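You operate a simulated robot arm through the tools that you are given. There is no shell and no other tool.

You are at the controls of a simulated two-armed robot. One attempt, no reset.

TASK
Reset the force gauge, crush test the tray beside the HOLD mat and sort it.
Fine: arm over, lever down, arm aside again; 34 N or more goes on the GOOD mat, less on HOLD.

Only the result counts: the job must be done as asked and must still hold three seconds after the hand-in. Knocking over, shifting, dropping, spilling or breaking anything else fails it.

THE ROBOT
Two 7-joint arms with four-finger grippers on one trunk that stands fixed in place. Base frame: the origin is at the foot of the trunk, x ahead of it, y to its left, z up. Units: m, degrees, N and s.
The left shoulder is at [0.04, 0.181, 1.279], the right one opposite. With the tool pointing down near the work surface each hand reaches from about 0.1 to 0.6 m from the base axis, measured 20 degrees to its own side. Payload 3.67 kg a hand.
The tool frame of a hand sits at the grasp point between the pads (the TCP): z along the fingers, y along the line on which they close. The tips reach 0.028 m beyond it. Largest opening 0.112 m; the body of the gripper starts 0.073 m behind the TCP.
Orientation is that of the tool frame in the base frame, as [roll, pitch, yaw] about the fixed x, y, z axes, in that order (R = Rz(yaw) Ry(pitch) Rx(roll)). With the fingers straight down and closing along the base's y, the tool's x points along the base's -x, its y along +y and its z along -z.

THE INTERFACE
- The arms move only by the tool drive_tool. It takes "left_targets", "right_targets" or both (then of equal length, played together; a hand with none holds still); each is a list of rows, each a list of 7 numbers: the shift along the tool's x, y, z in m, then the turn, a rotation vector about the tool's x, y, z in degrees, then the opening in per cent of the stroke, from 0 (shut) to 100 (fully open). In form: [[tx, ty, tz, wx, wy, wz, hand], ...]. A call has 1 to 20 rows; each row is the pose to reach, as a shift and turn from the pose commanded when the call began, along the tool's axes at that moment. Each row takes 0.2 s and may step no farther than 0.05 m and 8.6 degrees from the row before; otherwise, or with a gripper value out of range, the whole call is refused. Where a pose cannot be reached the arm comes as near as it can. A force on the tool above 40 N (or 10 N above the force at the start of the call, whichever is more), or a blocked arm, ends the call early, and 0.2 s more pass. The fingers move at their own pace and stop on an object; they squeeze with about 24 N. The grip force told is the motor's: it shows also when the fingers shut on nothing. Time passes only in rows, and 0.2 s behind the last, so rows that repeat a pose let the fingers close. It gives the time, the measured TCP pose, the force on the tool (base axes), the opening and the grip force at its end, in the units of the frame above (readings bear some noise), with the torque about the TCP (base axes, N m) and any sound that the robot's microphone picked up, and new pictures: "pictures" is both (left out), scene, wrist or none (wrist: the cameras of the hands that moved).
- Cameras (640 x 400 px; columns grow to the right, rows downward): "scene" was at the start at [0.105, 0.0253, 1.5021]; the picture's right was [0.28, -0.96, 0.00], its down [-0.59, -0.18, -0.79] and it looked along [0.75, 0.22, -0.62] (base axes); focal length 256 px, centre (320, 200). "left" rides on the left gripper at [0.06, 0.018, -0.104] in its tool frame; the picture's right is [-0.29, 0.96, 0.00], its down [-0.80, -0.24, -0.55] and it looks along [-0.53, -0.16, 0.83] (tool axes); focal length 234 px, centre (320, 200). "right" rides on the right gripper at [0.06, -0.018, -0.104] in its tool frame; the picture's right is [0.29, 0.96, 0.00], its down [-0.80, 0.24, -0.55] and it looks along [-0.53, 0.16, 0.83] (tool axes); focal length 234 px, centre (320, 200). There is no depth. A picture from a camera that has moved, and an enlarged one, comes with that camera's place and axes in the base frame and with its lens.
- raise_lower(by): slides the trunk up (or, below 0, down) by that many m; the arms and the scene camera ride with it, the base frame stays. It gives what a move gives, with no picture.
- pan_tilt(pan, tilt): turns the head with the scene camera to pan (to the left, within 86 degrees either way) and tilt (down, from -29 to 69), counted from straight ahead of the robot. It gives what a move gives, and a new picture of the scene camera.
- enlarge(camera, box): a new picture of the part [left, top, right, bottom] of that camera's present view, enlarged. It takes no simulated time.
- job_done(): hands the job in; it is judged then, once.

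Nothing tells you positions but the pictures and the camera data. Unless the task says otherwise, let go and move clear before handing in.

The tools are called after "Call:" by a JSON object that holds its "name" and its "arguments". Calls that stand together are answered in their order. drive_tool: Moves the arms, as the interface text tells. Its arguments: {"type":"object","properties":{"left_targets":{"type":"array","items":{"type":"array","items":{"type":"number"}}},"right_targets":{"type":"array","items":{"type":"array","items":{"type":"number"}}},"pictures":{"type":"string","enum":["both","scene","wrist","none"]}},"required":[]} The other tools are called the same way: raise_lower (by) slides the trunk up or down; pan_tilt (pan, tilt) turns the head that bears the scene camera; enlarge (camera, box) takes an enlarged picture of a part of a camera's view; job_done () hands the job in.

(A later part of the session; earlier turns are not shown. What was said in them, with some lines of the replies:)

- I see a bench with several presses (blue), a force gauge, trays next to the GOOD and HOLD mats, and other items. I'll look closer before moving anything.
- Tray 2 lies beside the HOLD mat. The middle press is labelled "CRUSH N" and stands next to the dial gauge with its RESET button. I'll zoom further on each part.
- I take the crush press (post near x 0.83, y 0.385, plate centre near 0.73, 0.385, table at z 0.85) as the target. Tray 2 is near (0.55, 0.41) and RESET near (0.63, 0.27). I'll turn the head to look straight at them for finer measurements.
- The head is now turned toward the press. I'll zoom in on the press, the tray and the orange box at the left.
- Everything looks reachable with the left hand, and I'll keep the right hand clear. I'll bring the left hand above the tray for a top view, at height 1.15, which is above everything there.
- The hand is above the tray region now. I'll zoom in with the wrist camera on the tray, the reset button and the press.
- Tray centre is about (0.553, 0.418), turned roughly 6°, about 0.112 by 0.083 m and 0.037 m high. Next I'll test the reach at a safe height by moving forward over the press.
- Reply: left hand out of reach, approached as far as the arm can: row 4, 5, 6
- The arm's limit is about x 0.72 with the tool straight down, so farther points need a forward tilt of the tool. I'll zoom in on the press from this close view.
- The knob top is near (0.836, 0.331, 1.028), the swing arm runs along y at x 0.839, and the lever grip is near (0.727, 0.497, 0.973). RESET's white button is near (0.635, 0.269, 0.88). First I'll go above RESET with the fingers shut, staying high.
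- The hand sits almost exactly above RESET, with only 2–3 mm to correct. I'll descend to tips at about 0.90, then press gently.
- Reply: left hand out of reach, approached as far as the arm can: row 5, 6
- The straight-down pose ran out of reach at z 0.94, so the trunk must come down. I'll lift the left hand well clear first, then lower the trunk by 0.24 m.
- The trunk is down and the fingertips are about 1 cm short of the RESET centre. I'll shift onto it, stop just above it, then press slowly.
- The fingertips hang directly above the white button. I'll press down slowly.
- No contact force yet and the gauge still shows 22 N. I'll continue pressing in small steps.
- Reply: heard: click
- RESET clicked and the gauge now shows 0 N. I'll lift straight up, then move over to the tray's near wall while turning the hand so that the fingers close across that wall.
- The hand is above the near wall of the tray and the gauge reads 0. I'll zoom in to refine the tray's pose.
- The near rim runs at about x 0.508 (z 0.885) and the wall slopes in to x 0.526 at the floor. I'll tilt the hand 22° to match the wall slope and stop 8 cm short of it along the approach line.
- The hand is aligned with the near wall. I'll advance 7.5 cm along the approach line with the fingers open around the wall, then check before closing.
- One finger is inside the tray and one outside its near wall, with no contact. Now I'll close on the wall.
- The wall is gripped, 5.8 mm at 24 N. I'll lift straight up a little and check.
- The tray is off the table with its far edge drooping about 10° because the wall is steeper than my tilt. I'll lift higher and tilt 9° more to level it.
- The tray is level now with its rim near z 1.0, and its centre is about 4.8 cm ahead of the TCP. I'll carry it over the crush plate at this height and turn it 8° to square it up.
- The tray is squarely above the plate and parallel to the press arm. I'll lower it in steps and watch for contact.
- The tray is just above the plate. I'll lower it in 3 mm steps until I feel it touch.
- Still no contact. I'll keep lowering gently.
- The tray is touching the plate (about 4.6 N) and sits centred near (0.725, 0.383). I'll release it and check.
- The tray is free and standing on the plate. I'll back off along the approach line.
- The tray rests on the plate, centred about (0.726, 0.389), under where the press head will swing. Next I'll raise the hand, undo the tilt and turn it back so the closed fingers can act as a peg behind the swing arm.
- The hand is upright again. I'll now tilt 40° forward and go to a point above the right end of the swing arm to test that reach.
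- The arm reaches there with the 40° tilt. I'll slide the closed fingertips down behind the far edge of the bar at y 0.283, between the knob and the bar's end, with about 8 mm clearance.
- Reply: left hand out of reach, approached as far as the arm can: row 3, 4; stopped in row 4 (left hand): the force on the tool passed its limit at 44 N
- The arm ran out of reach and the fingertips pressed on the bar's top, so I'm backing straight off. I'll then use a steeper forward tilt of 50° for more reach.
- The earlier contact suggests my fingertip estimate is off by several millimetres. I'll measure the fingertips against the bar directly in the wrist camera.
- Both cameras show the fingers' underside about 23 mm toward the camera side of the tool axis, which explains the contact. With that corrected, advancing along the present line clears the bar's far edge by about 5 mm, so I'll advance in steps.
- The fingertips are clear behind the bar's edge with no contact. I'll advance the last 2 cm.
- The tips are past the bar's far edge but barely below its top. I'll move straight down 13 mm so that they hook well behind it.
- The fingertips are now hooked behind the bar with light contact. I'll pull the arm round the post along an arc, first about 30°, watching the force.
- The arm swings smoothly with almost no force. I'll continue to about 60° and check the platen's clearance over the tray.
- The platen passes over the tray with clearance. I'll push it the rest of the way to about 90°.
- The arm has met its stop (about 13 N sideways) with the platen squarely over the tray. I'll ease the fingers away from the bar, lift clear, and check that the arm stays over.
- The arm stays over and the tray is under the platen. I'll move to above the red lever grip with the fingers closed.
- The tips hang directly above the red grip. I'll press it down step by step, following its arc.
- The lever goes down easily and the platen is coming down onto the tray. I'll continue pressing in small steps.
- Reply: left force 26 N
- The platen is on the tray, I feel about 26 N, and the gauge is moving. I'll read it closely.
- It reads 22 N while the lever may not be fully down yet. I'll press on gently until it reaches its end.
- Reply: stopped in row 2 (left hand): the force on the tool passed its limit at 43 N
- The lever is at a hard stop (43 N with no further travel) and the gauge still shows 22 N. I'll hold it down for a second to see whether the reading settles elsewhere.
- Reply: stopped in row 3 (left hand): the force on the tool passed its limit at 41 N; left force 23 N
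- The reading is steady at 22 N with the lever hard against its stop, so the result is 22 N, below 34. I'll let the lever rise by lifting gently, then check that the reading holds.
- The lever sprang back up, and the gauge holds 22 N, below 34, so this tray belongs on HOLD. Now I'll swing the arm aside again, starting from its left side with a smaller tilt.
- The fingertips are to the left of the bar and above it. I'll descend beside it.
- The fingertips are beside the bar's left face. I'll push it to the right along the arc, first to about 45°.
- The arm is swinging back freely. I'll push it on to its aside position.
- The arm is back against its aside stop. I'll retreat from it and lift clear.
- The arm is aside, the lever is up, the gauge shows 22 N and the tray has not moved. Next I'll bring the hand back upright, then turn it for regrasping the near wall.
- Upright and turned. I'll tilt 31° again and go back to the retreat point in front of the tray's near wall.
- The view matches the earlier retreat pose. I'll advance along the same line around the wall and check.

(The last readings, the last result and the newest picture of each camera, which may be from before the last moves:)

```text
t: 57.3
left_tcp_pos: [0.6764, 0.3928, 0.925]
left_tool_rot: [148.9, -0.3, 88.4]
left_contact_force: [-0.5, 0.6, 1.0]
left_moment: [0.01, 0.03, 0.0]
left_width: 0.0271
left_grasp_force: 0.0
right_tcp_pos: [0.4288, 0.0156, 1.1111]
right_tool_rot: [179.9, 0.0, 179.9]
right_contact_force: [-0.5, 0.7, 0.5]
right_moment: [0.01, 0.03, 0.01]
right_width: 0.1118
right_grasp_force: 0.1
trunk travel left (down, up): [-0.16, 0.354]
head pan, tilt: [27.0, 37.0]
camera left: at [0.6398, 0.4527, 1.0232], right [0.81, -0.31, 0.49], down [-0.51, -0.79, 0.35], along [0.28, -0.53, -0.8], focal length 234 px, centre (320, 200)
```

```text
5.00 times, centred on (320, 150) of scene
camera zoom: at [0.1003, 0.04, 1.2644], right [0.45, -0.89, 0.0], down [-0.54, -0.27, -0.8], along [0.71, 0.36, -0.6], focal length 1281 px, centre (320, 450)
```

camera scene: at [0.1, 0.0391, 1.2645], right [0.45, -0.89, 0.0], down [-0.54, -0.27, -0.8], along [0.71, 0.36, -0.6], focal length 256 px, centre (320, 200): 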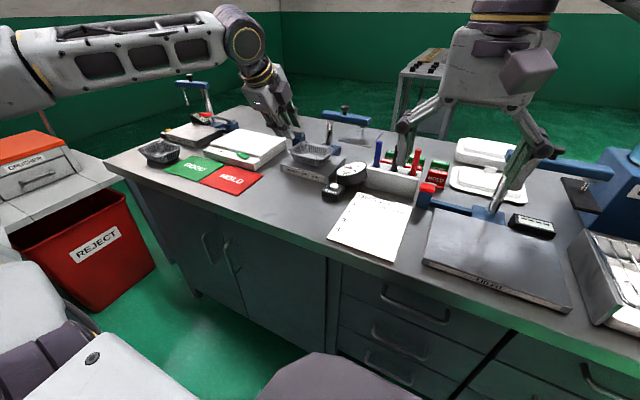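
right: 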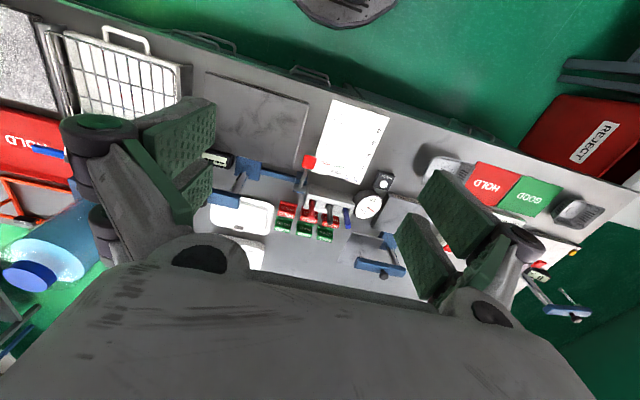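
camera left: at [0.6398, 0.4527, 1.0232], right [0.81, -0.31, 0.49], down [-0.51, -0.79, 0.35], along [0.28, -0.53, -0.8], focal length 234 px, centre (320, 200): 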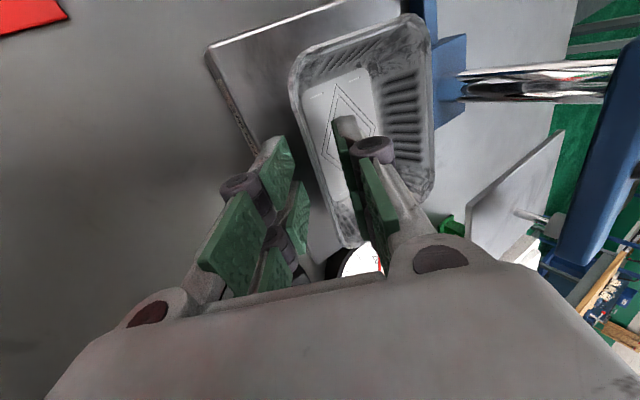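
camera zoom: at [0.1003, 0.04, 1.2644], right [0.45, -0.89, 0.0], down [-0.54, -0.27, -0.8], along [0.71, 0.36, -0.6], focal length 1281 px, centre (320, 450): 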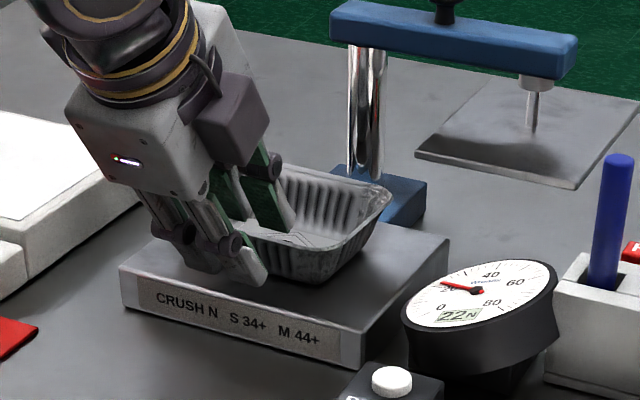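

The fingers straddle the near wall again. I'll close and lift slightly.

Call:
{"name": "drive_tool", "arguments": {"left_targets": [[0, 0, 0, 0, 0, 0, 10], [0, 0, 0, 0, 0, 0, 0], [0, 0, 0, 0, 0, 0, 0], [0, 0, 0, 0, 0, 0, 0]], "pictures": "none"}}

Call:
{"name": "drive_tool", "arguments": {"left_targets": [[0, 0.0052, -0.0086, 0, 0, 0, 0], [0, 0.0155, -0.0257, 0, 0, 0, 0], [0, 0.0311, -0.0513, 0, 0, 0, 0], [0, 0.0466, -0.077, 0, 0, 0, 0]], "pictures": "both"}}

Call:
{"name": "enlarge", "arguments": {"camera": "left", "box": [240, 0, 560, 220]}}

Call:
{"name": "enlarge", "arguments": {"camera": "scene", "box": [245, 90, 365, 190]}}

```text
t: 58.3
left_tcp_pos: [0.6759, 0.3927, 0.9258]
left_tool_rot: [148.9, -0.3, 88.4]
left_contact_force: [0.2, -0.3, 1.8]
left_moment: [0.04, -0.14, 0.0]
left_width: 0.0059
left_grasp_force: 23.8
right_tcp_pos: [0.4283, 0.0176, 1.1115]
right_tool_rot: [-180.0, 0.0, 180.0]
right_contact_force: [0.7, -0.2, -0.4]
right_moment: [0.01, -0.02, -0.01]
right_width: 0.1121
right_grasp_force: 0.1
trunk travel left (down, up): [-0.16, 0.354]
head pan, tilt: [27.0, 37.0]
```

```text
t: 59.3
left_tcp_pos: [0.6767, 0.3918, 1.0158]
left_tool_rot: [149.0, -0.3, 88.3]
left_contact_force: [-0.1, 0.1, -0.4]
left_moment: [0.0, 0.04, 0.04]
left_width: 0.0061
left_grasp_force: 24.2
right_tcp_pos: [0.4266, 0.0171, 1.1119]
right_tool_rot: [180.0, 0.0, 179.9]
right_contact_force: [-0.4, -0.7, -0.1]
right_moment: [0.01, 0.01, 0.01]
right_width: 0.1117
right_grasp_force: 0.0
trunk travel left (down, up): [-0.16, 0.354]
head pan, tilt: [27.0, 37.0]
camera scene: at [0.0993, 0.0396, 1.2645], right [0.45, -0.89, 0.0], down [-0.54, -0.27, -0.8], along [0.71, 0.36, -0.6], focal length 256 px, centre (320, 200)
camera left: at [0.6404, 0.4515, 1.1141], right [0.81, -0.31, 0.49], down [-0.51, -0.79, 0.35], along [0.28, -0.53, -0.8], focal length 234 px, centre (320, 200)
```

scene: 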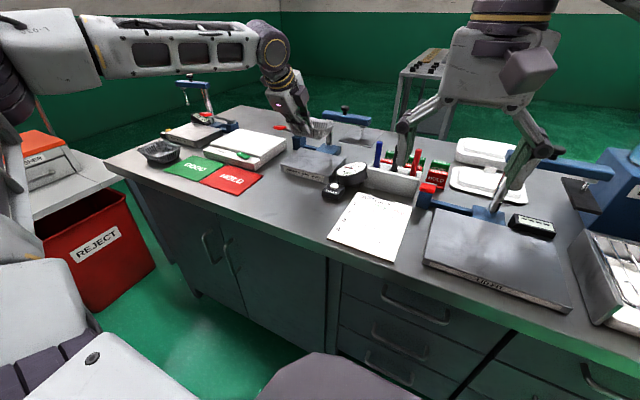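
left: 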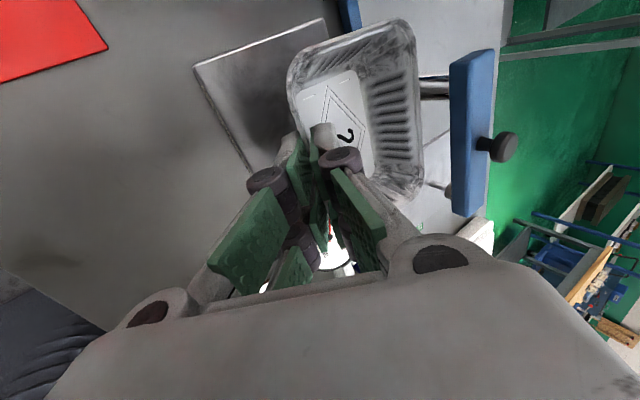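

```text
1.82 times, centred on (400, 110) of left
camera zoom: at [0.6404, 0.4515, 1.1141], right [0.81, -0.31, 0.49], down [-0.51, -0.79, 0.35], along [0.28, -0.53, -0.8], focal length 426 px, centre (174, 364)
```

zoom: 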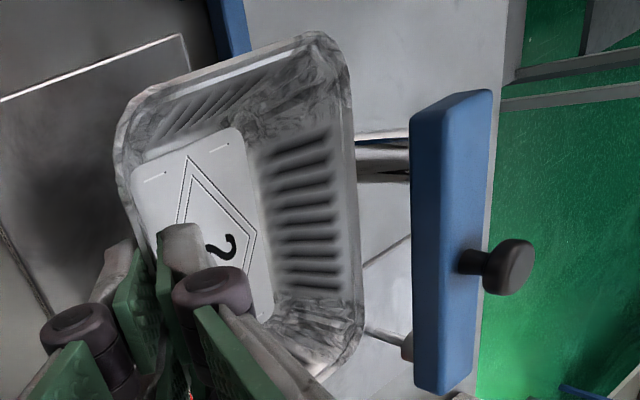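

```text
4.00 times, centred on (305, 140) of scene
camera zoom: at [0.0993, 0.0396, 1.2645], right [0.45, -0.89, 0.0], down [-0.54, -0.27, -0.8], along [0.71, 0.36, -0.6], focal length 1025 px, centre (380, 440)
```

zoom: 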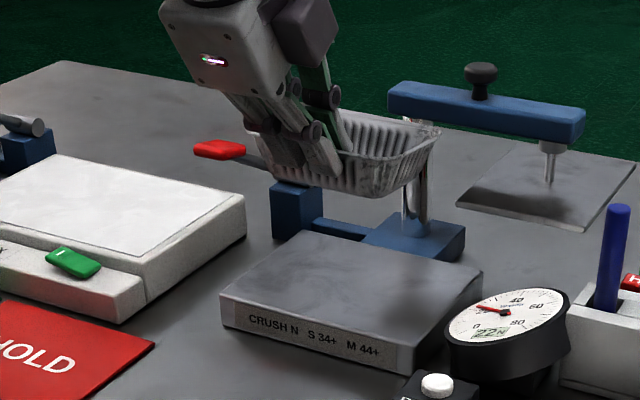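

The tray is lifted with its far edge drooping a little again, so I'll add about 9° of tilt. I'll carry it back toward the robot first, clear of the lever, then left to above the HOLD mat.

Call:
{"name": "drive_tool", "arguments": {"left_targets": [[-0.0012, -0.0339, -0.0233, -2.25, 0, 0, 0], [-0.0025, -0.0677, -0.0465, -4.5, 0, 0, 0], [-0.0037, -0.1016, -0.0698, -6.75, 0, 0, 0], [-0.0049, -0.1354, -0.093, -9, 0, 0, 0], [0.0325, -0.1364, -0.0936, -9, 0, 0, 0], [0.0698, -0.1373, -0.0942, -9, 0, 0, 0], [0.1072, -0.1383, -0.0947, -9, 0, 0, 0], [0.1446, -0.1392, -0.0953, -9, 0, 0, 0], [0.182, -0.1402, -0.0959, -9, 0, 0, 0]], "pictures": "both"}}

Call:
{"name": "enlarge", "arguments": {"camera": "left", "box": [200, 0, 520, 220]}}

Call:
{"name": "enlarge", "arguments": {"camera": "scene", "box": [145, 100, 285, 220]}}

```text
t: 61.3
left_tcp_pos: [0.5095, 0.5794, 1.0241]
left_tool_rot: [139.9, -0.3, 88.3]
left_contact_force: [-0.6, -0.1, -0.2]
left_moment: [0.02, -0.02, -0.02]
left_width: 0.006
left_grasp_force: 24.2
right_tcp_pos: [0.4283, 0.017, 1.1123]
right_tool_rot: [180.0, 0.0, 179.9]
right_contact_force: [-0.3, 0.2, 0.8]
right_moment: [0.0, 0.04, 0.03]
right_width: 0.112
right_grasp_force: 0.1
trunk travel left (down, up): [-0.16, 0.354]
head pan, tilt: [27.0, 37.0]
camera scene: at [0.0995, 0.0406, 1.2645], right [0.45, -0.89, 0.0], down [-0.54, -0.27, -0.8], along [0.71, 0.36, -0.6], focal length 256 px, centre (320, 200)
camera left: at [0.4586, 0.6388, 1.1158], right [0.72, -0.31, 0.61], down [-0.56, -0.78, 0.26], along [0.4, -0.54, -0.74], focal length 234 px, centre (320, 200)
```

scene: 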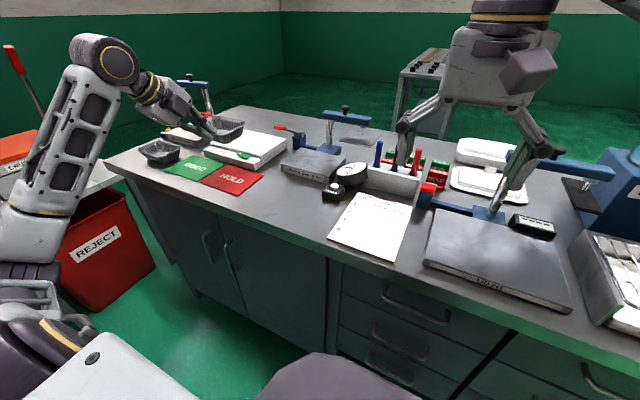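
left: 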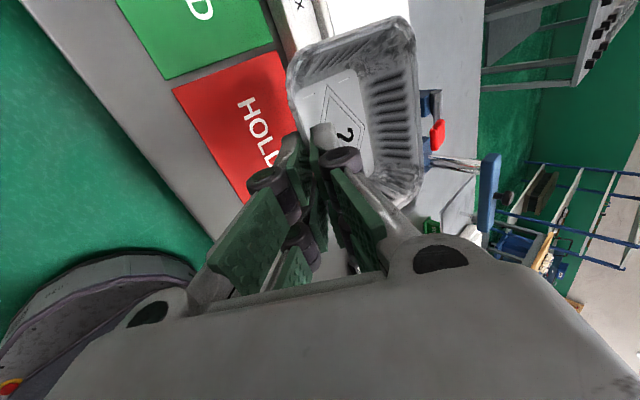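

```text
1.82 times, centred on (360, 110) of left
camera zoom: at [0.4586, 0.6388, 1.1158], right [0.72, -0.31, 0.61], down [-0.56, -0.78, 0.26], along [0.4, -0.54, -0.74], focal length 426 px, centre (247, 364)
```

zoom: 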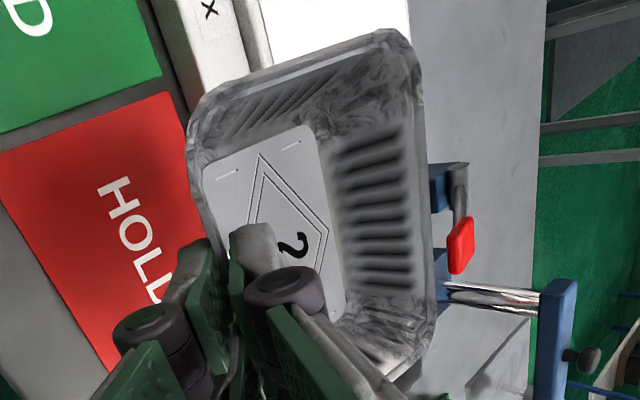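

```text
3.33 times, centred on (215, 160) of scene
camera zoom: at [0.0995, 0.0406, 1.2645], right [0.45, -0.89, 0.0], down [-0.54, -0.27, -0.8], along [0.71, 0.36, -0.6], focal length 854 px, centre (670, 333)
```

zoom: 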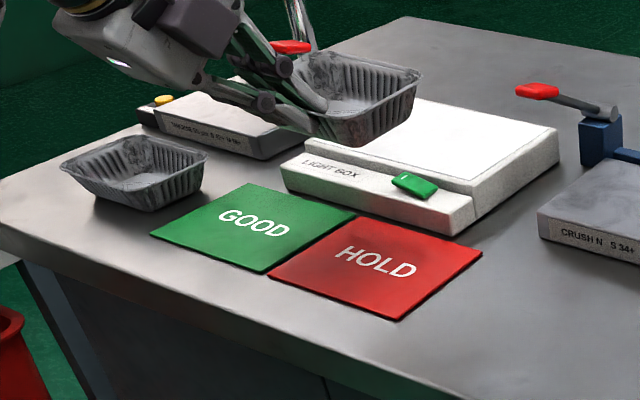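

The tray is about centred over HOLD (mat x 0.504–0.622, y 0.500–0.651) and nearly level. I'll lower it most of the way.

Call:
{"name": "drive_tool", "arguments": {"left_targets": [[0, -0.028, 0.0354, 0, 0, 0, 0], [0, -0.0524, 0.0669, 0, 0, 0, 0], [0, -0.0698, 0.0876, 0, 0, 0, 0], [0, -0.0737, 0.0922, 0, 0, 0, 0]], "pictures": "both"}}

Call:
{"name": "enlarge", "arguments": {"camera": "left", "box": [200, 0, 520, 220]}}

Call:
{"name": "enlarge", "arguments": {"camera": "scene", "box": [165, 120, 285, 220]}}

```text
t: 62.3
left_tcp_pos: [0.5137, 0.58, 0.9067]
left_tool_rot: [139.9, -0.4, 88.5]
left_contact_force: [-0.5, 0.7, -0.7]
left_moment: [0.0, -0.04, 0.0]
left_width: 0.0059
left_grasp_force: 24.1
right_tcp_pos: [0.4282, 0.0163, 1.1111]
right_tool_rot: [-180.0, 0.0, 180.0]
right_contact_force: [0.4, 0.2, 0.2]
right_moment: [0.02, -0.02, -0.03]
right_width: 0.112
right_grasp_force: 0.0
trunk travel left (down, up): [-0.16, 0.354]
head pan, tilt: [27.0, 37.0]
camera scene: at [0.0996, 0.04, 1.2645], right [0.45, -0.89, 0.0], down [-0.54, -0.27, -0.8], along [0.71, 0.36, -0.6], focal length 256 px, centre (320, 200)
camera left: at [0.463, 0.6408, 0.9984], right [0.72, -0.31, 0.61], down [-0.56, -0.78, 0.26], along [0.4, -0.54, -0.74], focal length 234 px, centre (320, 200)
```

scene: 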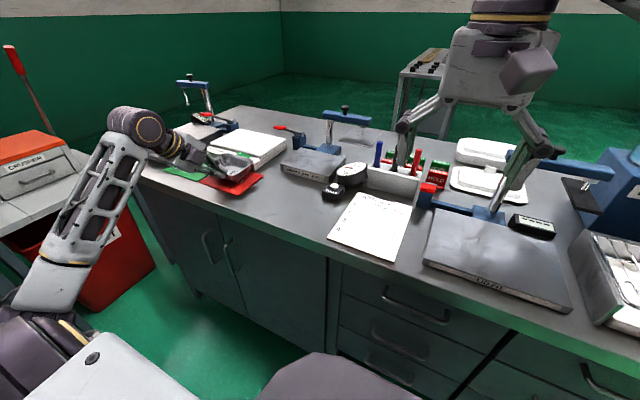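
left: 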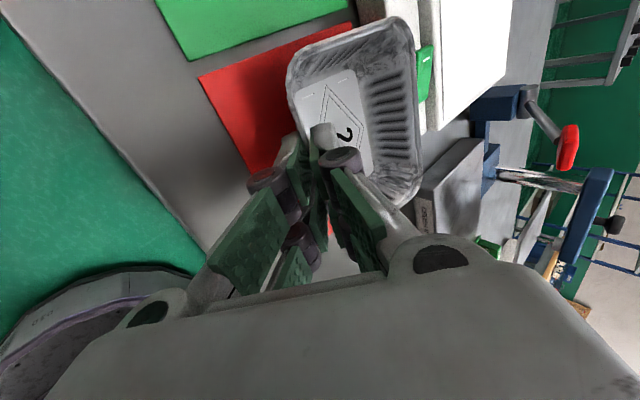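

```text
1.82 times, centred on (360, 110) of left
camera zoom: at [0.463, 0.6408, 0.9984], right [0.72, -0.31, 0.61], down [-0.56, -0.78, 0.26], along [0.4, -0.54, -0.74], focal length 426 px, centre (247, 364)
```

zoom: 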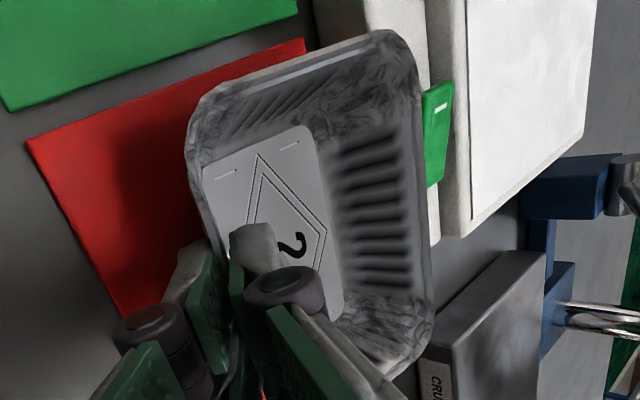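

```text
4.00 times, centred on (225, 170) of scene
camera zoom: at [0.0996, 0.04, 1.2645], right [0.45, -0.89, 0.0], down [-0.54, -0.27, -0.8], along [0.71, 0.36, -0.6], focal length 1025 px, centre (700, 320)
```

zoom: 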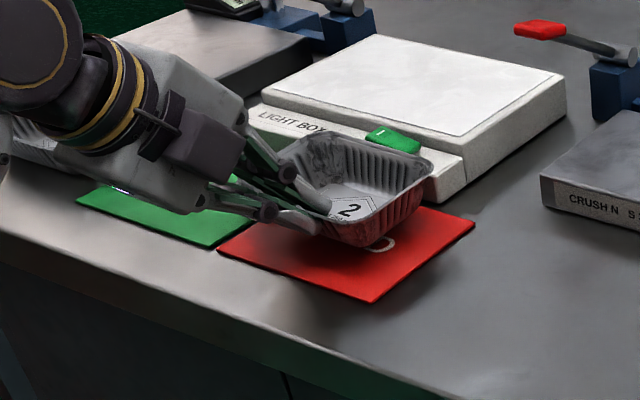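

The tray is about 1 cm above the mat and about 7 mm too far forward. I'll nudge it to the mat's centre and lower further.

Call:
{"name": "drive_tool", "arguments": {"left_targets": [[0.0048, -0.0055, -0.0046, 0, 0, 0, 0], [0.0048, -0.0094, 0.0, 0, 0, 0, 0], [0.0048, -0.0107, 0.0015, 0, 0, 0, 0], [0.0048, -0.0107, 0.0015, 0, 0, 0, 0]], "pictures": "none"}}

Call:
{"name": "enlarge", "arguments": {"camera": "scene", "box": [165, 120, 285, 220]}}

```text
t: 63.3
left_tcp_pos: [0.5083, 0.5853, 0.9004]
left_tool_rot: [140.0, -0.3, 88.4]
left_contact_force: [-0.1, 0.4, -0.7]
left_moment: [0.0, 0.01, -0.03]
left_width: 0.0062
left_grasp_force: 24.4
right_tcp_pos: [0.4288, 0.0164, 1.1116]
right_tool_rot: [-180.0, 0.0, 179.9]
right_contact_force: [0.5, 0.3, 0.8]
right_moment: [0.0, 0.02, 0.02]
right_width: 0.1119
right_grasp_force: 0.1
trunk travel left (down, up): [-0.16, 0.354]
head pan, tilt: [27.0, 37.0]
```

```text
4.00 times, centred on (225, 170) of scene
camera zoom: at [0.0997, 0.04, 1.2644], right [0.45, -0.89, 0.0], down [-0.54, -0.27, -0.8], along [0.71, 0.36, -0.6], focal length 1025 px, centre (700, 320)
```

zoom: 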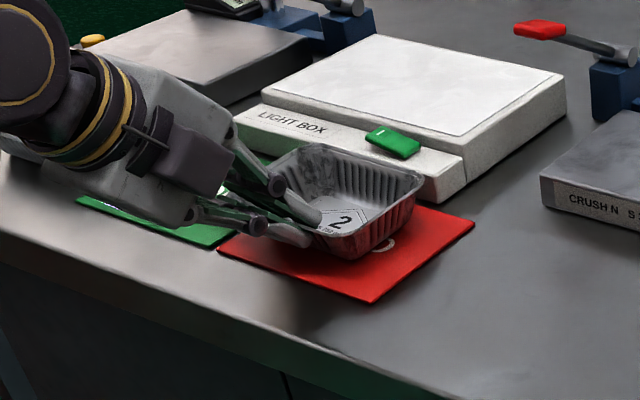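

No contact yet. I'll lower a few millimetres more.

Call:
{"name": "drive_tool", "arguments": {"left_targets": [[0, -0.0013, 0.0015, 0, 0, 0, 0], [0, -0.0026, 0.0031, 0, 0, 0, 0], [0, -0.0026, 0.0031, 0, 0, 0, 0]], "pictures": "none"}}

Call:
{"name": "enlarge", "arguments": {"camera": "scene", "box": [185, 130, 285, 210]}}

```text
t: 64.1
left_tcp_pos: [0.508, 0.5847, 0.8972]
left_tool_rot: [139.8, -0.4, 88.3]
left_contact_force: [-0.1, 0.9, 3.1]
left_moment: [0.05, -0.08, -0.01]
left_width: 0.0058
left_grasp_force: 23.9
right_tcp_pos: [0.4282, 0.0176, 1.1116]
right_tool_rot: [-180.0, 0.0, -180.0]
right_contact_force: [0.3, -0.3, -0.7]
right_moment: [-0.01, 0.03, 0.01]
right_width: 0.1119
right_grasp_force: 0.0
trunk travel left (down, up): [-0.16, 0.354]
head pan, tilt: [27.0, 37.0]
```

```text
5.00 times, centred on (235, 170) of scene
camera zoom: at [0.0993, 0.0399, 1.2645], right [0.45, -0.89, 0.0], down [-0.54, -0.27, -0.8], along [0.71, 0.36, -0.6], focal length 1281 px, centre (745, 350)
```

zoom: 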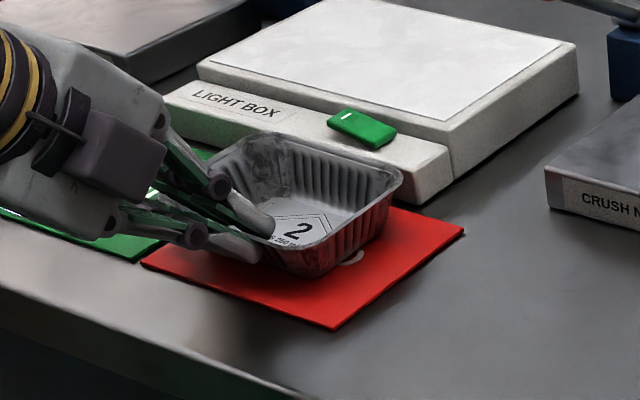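

The tray has touched the mat (3 N) and lies within its borders. I'll release it slowly.

Call:
{"name": "drive_tool", "arguments": {"left_targets": [[0, 0, 0, 0, 0, 0, 6], [0, 0, 0, 0, 0, 0, 12], [0, 0, 0, 0, 0, 0, 20], [0, 0, 0, 0, 0, 0, 22]], "pictures": "wrist"}}

Call:
{"name": "enlarge", "arguments": {"camera": "scene", "box": [185, 130, 285, 210]}}

Call:
{"name": "enlarge", "arguments": {"camera": "left", "box": [200, 0, 520, 220]}}

```text
t: 65.1
left_tcp_pos: [0.5082, 0.5849, 0.8958]
left_tool_rot: [139.9, -0.3, 88.4]
left_contact_force: [-0.3, 0.3, 0.0]
left_moment: [0.04, 0.01, 0.02]
left_width: 0.0247
left_grasp_force: 0.0
right_tcp_pos: [0.4287, 0.0165, 1.1118]
right_tool_rot: [179.9, 0.1, 179.9]
right_contact_force: [-0.3, 0.8, 0.7]
right_moment: [0.01, 0.0, 0.0]
right_width: 0.1121
right_grasp_force: 0.0
trunk travel left (down, up): [-0.16, 0.354]
head pan, tilt: [27.0, 37.0]
camera left: at [0.4564, 0.6448, 0.9875], right [0.72, -0.31, 0.61], down [-0.56, -0.78, 0.26], along [0.4, -0.54, -0.74], focal length 234 px, centre (320, 200)
```

left: 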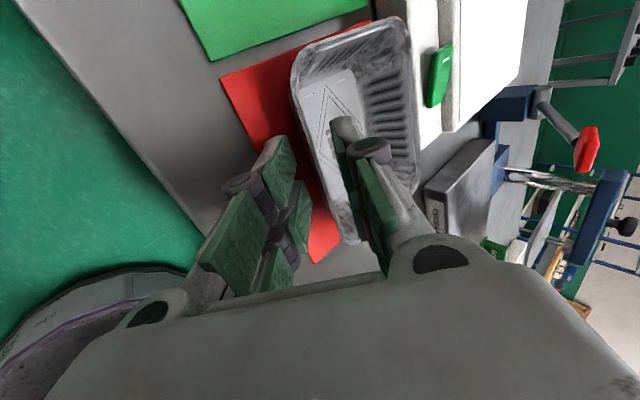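

```text
5.00 times, centred on (235, 170) of scene
camera zoom: at [0.0996, 0.0401, 1.2645], right [0.45, -0.89, 0.0], down [-0.54, -0.27, -0.8], along [0.71, 0.36, -0.6], focal length 1281 px, centre (745, 350)
```

zoom: 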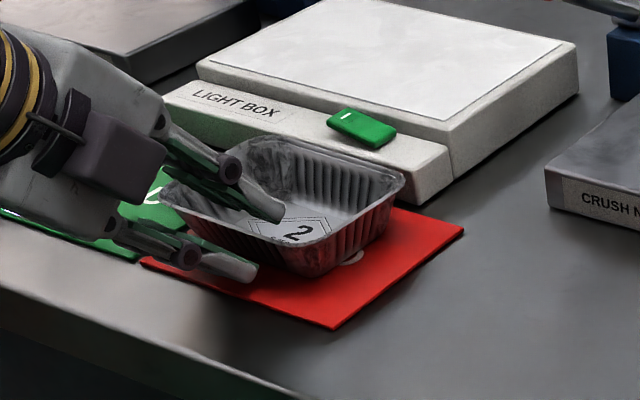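

```text
1.82 times, centred on (360, 110) of left
camera zoom: at [0.4564, 0.6448, 0.9875], right [0.72, -0.31, 0.61], down [-0.56, -0.78, 0.26], along [0.4, -0.54, -0.74], focal length 426 px, centre (247, 364)
```

zoom: 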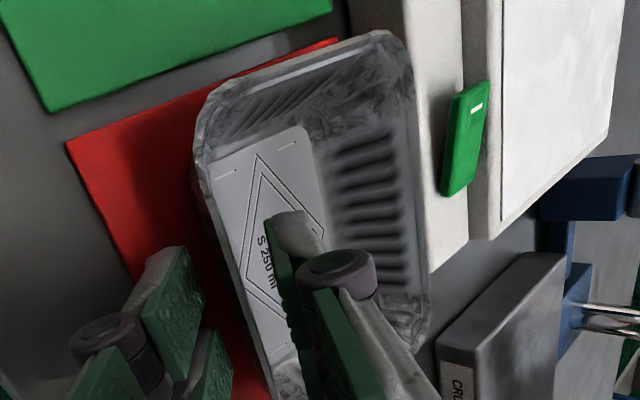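

The tray stands on the HOLD mat. I'll withdraw along the finger axis.

Call:
{"name": "drive_tool", "arguments": {"left_targets": [[0, 0, -0.015, 0, 0, 0, 22], [0, 0, -0.04, 0, 0, 0, 22], [0, 0, -0.08, 0, 0, 0, 22], [0, 0, -0.12, 0, 0, 0, 22]], "pictures": "both"}}

Call:
{"name": "enlarge", "arguments": {"camera": "scene", "box": [165, 120, 285, 220]}}

Call:
{"name": "enlarge", "arguments": {"camera": "left", "box": [200, 0, 520, 220]}}

```text
t: 66.1
left_tcp_pos: [0.4292, 0.5862, 0.9864]
left_tool_rot: [139.8, -0.4, 88.4]
left_contact_force: [-0.3, -0.6, -0.5]
left_moment: [0.01, 0.04, -0.01]
left_width: 0.0248
left_grasp_force: 0.0
right_tcp_pos: [0.428, 0.0165, 1.1105]
right_tool_rot: [-179.9, 0.0, 179.9]
right_contact_force: [0.3, -1.0, 0.2]
right_moment: [-0.02, 0.0, 0.01]
right_width: 0.1124
right_grasp_force: 0.1
trunk travel left (down, up): [-0.16, 0.354]
head pan, tilt: [27.0, 37.0]
camera scene: at [0.0992, 0.0398, 1.2645], right [0.45, -0.89, 0.0], down [-0.54, -0.27, -0.8], along [0.71, 0.36, -0.6], focal length 256 px, centre (320, 200)
camera left: at [0.3781, 0.6462, 1.0782], right [0.72, -0.31, 0.61], down [-0.56, -0.78, 0.26], along [0.4, -0.54, -0.74], focal length 234 px, centre (320, 200)
```

scene: 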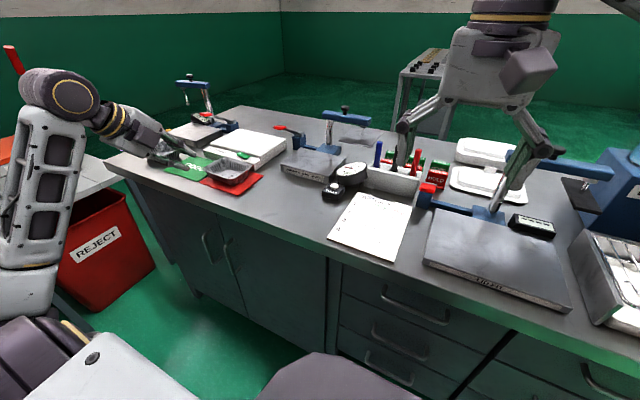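
left: 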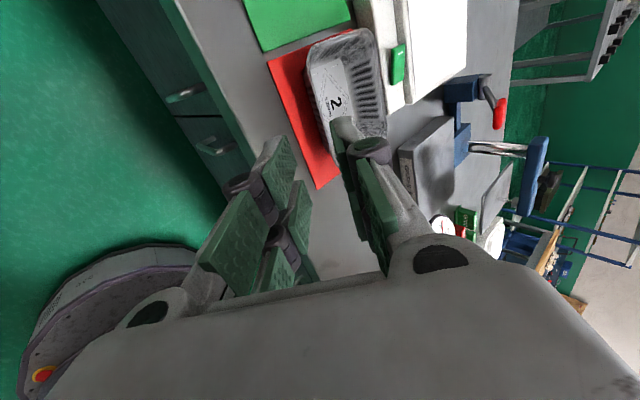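

```text
4.00 times, centred on (225, 170) of scene
camera zoom: at [0.0992, 0.0398, 1.2645], right [0.45, -0.89, 0.0], down [-0.54, -0.27, -0.8], along [0.71, 0.36, -0.6], focal length 1025 px, centre (700, 320)
```

zoom: 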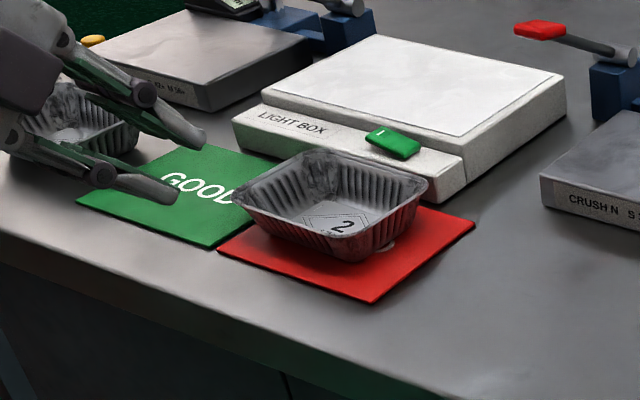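

```text
1.82 times, centred on (360, 110) of left
camera zoom: at [0.3781, 0.6462, 1.0782], right [0.72, -0.31, 0.61], down [-0.56, -0.78, 0.26], along [0.4, -0.54, -0.74], focal length 426 px, centre (247, 364)
```

zoom: 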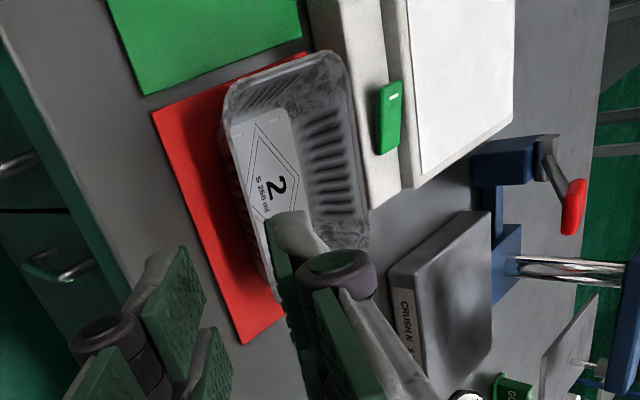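

Tray 2 stands fully on the HOLD mat. I'll raise the hand well clear and take a final look at everything.

Call:
{"name": "drive_tool", "arguments": {"left_targets": [[0, 0.0258, -0.0306, 0, 0, 0, 22], [0, 0.0515, -0.0612, 0, 0, 0, 22], [0, 0.0773, -0.0918, 0, 0, 0, 22], [0, 0.09, -0.107, 0, 0, 0, 22]], "pictures": "both"}}

Call:
{"name": "enlarge", "arguments": {"camera": "scene", "box": [125, 80, 275, 220]}}

Call:
{"name": "enlarge", "arguments": {"camera": "scene", "box": [255, 90, 395, 210]}}

```text
t: 67.1
left_tcp_pos: [0.4296, 0.5858, 1.1277]
left_tool_rot: [139.9, -0.4, 88.4]
left_contact_force: [0.3, -0.1, -0.2]
left_moment: [-0.02, 0.0, -0.01]
left_width: 0.0246
left_grasp_force: 0.0
right_tcp_pos: [0.4295, 0.0168, 1.1105]
right_tool_rot: [180.0, 0.0, 179.9]
right_contact_force: [0.6, 0.1, -0.5]
right_moment: [-0.01, 0.03, -0.01]
right_width: 0.1121
right_grasp_force: 0.1
trunk travel left (down, up): [-0.16, 0.354]
head pan, tilt: [27.0, 37.0]
camera scene: at [0.0995, 0.04, 1.2645], right [0.45, -0.89, 0.0], down [-0.54, -0.27, -0.8], along [0.71, 0.36, -0.6], focal length 256 px, centre (320, 200)
camera left: at [0.3779, 0.6458, 1.2195], right [0.72, -0.31, 0.61], down [-0.56, -0.78, 0.26], along [0.4, -0.54, -0.74], focal length 234 px, centre (320, 200)
```

scene: 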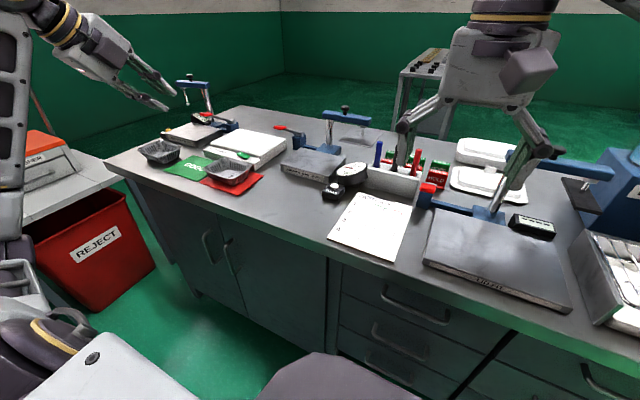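
left: 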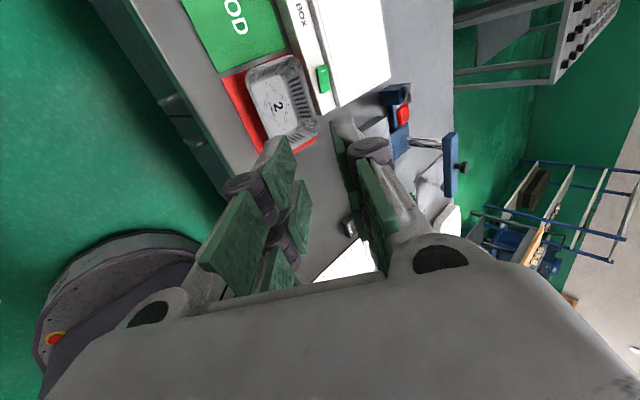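

```text
2.86 times, centred on (200, 150) of scene
camera zoom: at [0.0995, 0.04, 1.2645], right [0.45, -0.89, 0.0], down [-0.54, -0.27, -0.8], along [0.71, 0.36, -0.6], focal length 732 px, centre (663, 343)
```

zoom: 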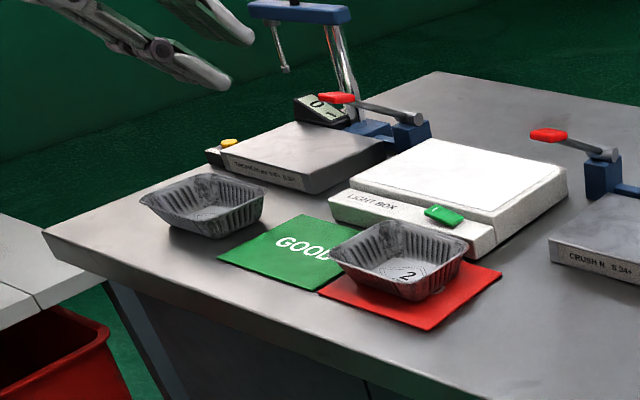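

```text
3.33 times, centred on (325, 150) of scene
camera zoom: at [0.0995, 0.04, 1.2645], right [0.45, -0.89, 0.0], down [-0.54, -0.27, -0.8], along [0.71, 0.36, -0.6], focal length 854 px, centre (303, 367)
```

zoom: 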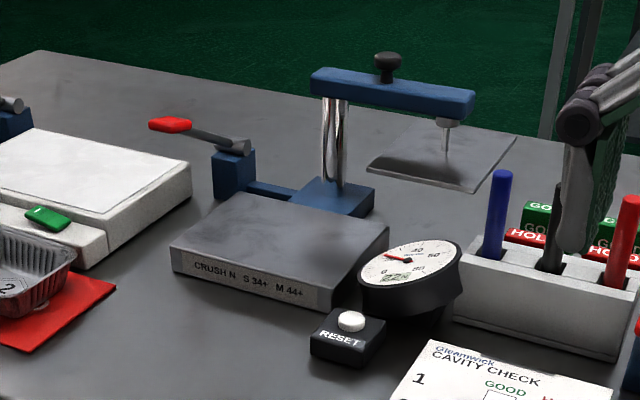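

The gauge read 0 N after the reset and 22 N after the crush test. That is below 34 N, so tray 2 stands on the HOLD mat. The press arm is aside again, the lever is up, nothing else has moved, and both hands are clear, so I'm handing in.

Call:
{"name": "job_done", "arguments": {}}

```text
The job is handed in.
```

I reset the force gauge and crush tested tray 2. It read 22 N, below the 34 N limit, so I put the tray on the HOLD mat.

- **Reset:** the gauge showed 22 N before I started and 0 N after I pressed RESET. The match with the test result is a coincidence as far as I can tell.
- **Test:** I swung the arm over and pressed the lever down until it would go no further. The gauge read 22 N, stayed there when I pressed harder, and held after I let go. I ran the test once.
- **After:** the arm is back aside, the lever is up, and both hands are clear. On my first try at hooking the arm, the fingertips pressed on top of it at about 44 N. I backed off and it hadn't moved. In the last pictures nothing else had moved.

The tray sits about 1 cm left of the mat's centre, fully inside its edges.
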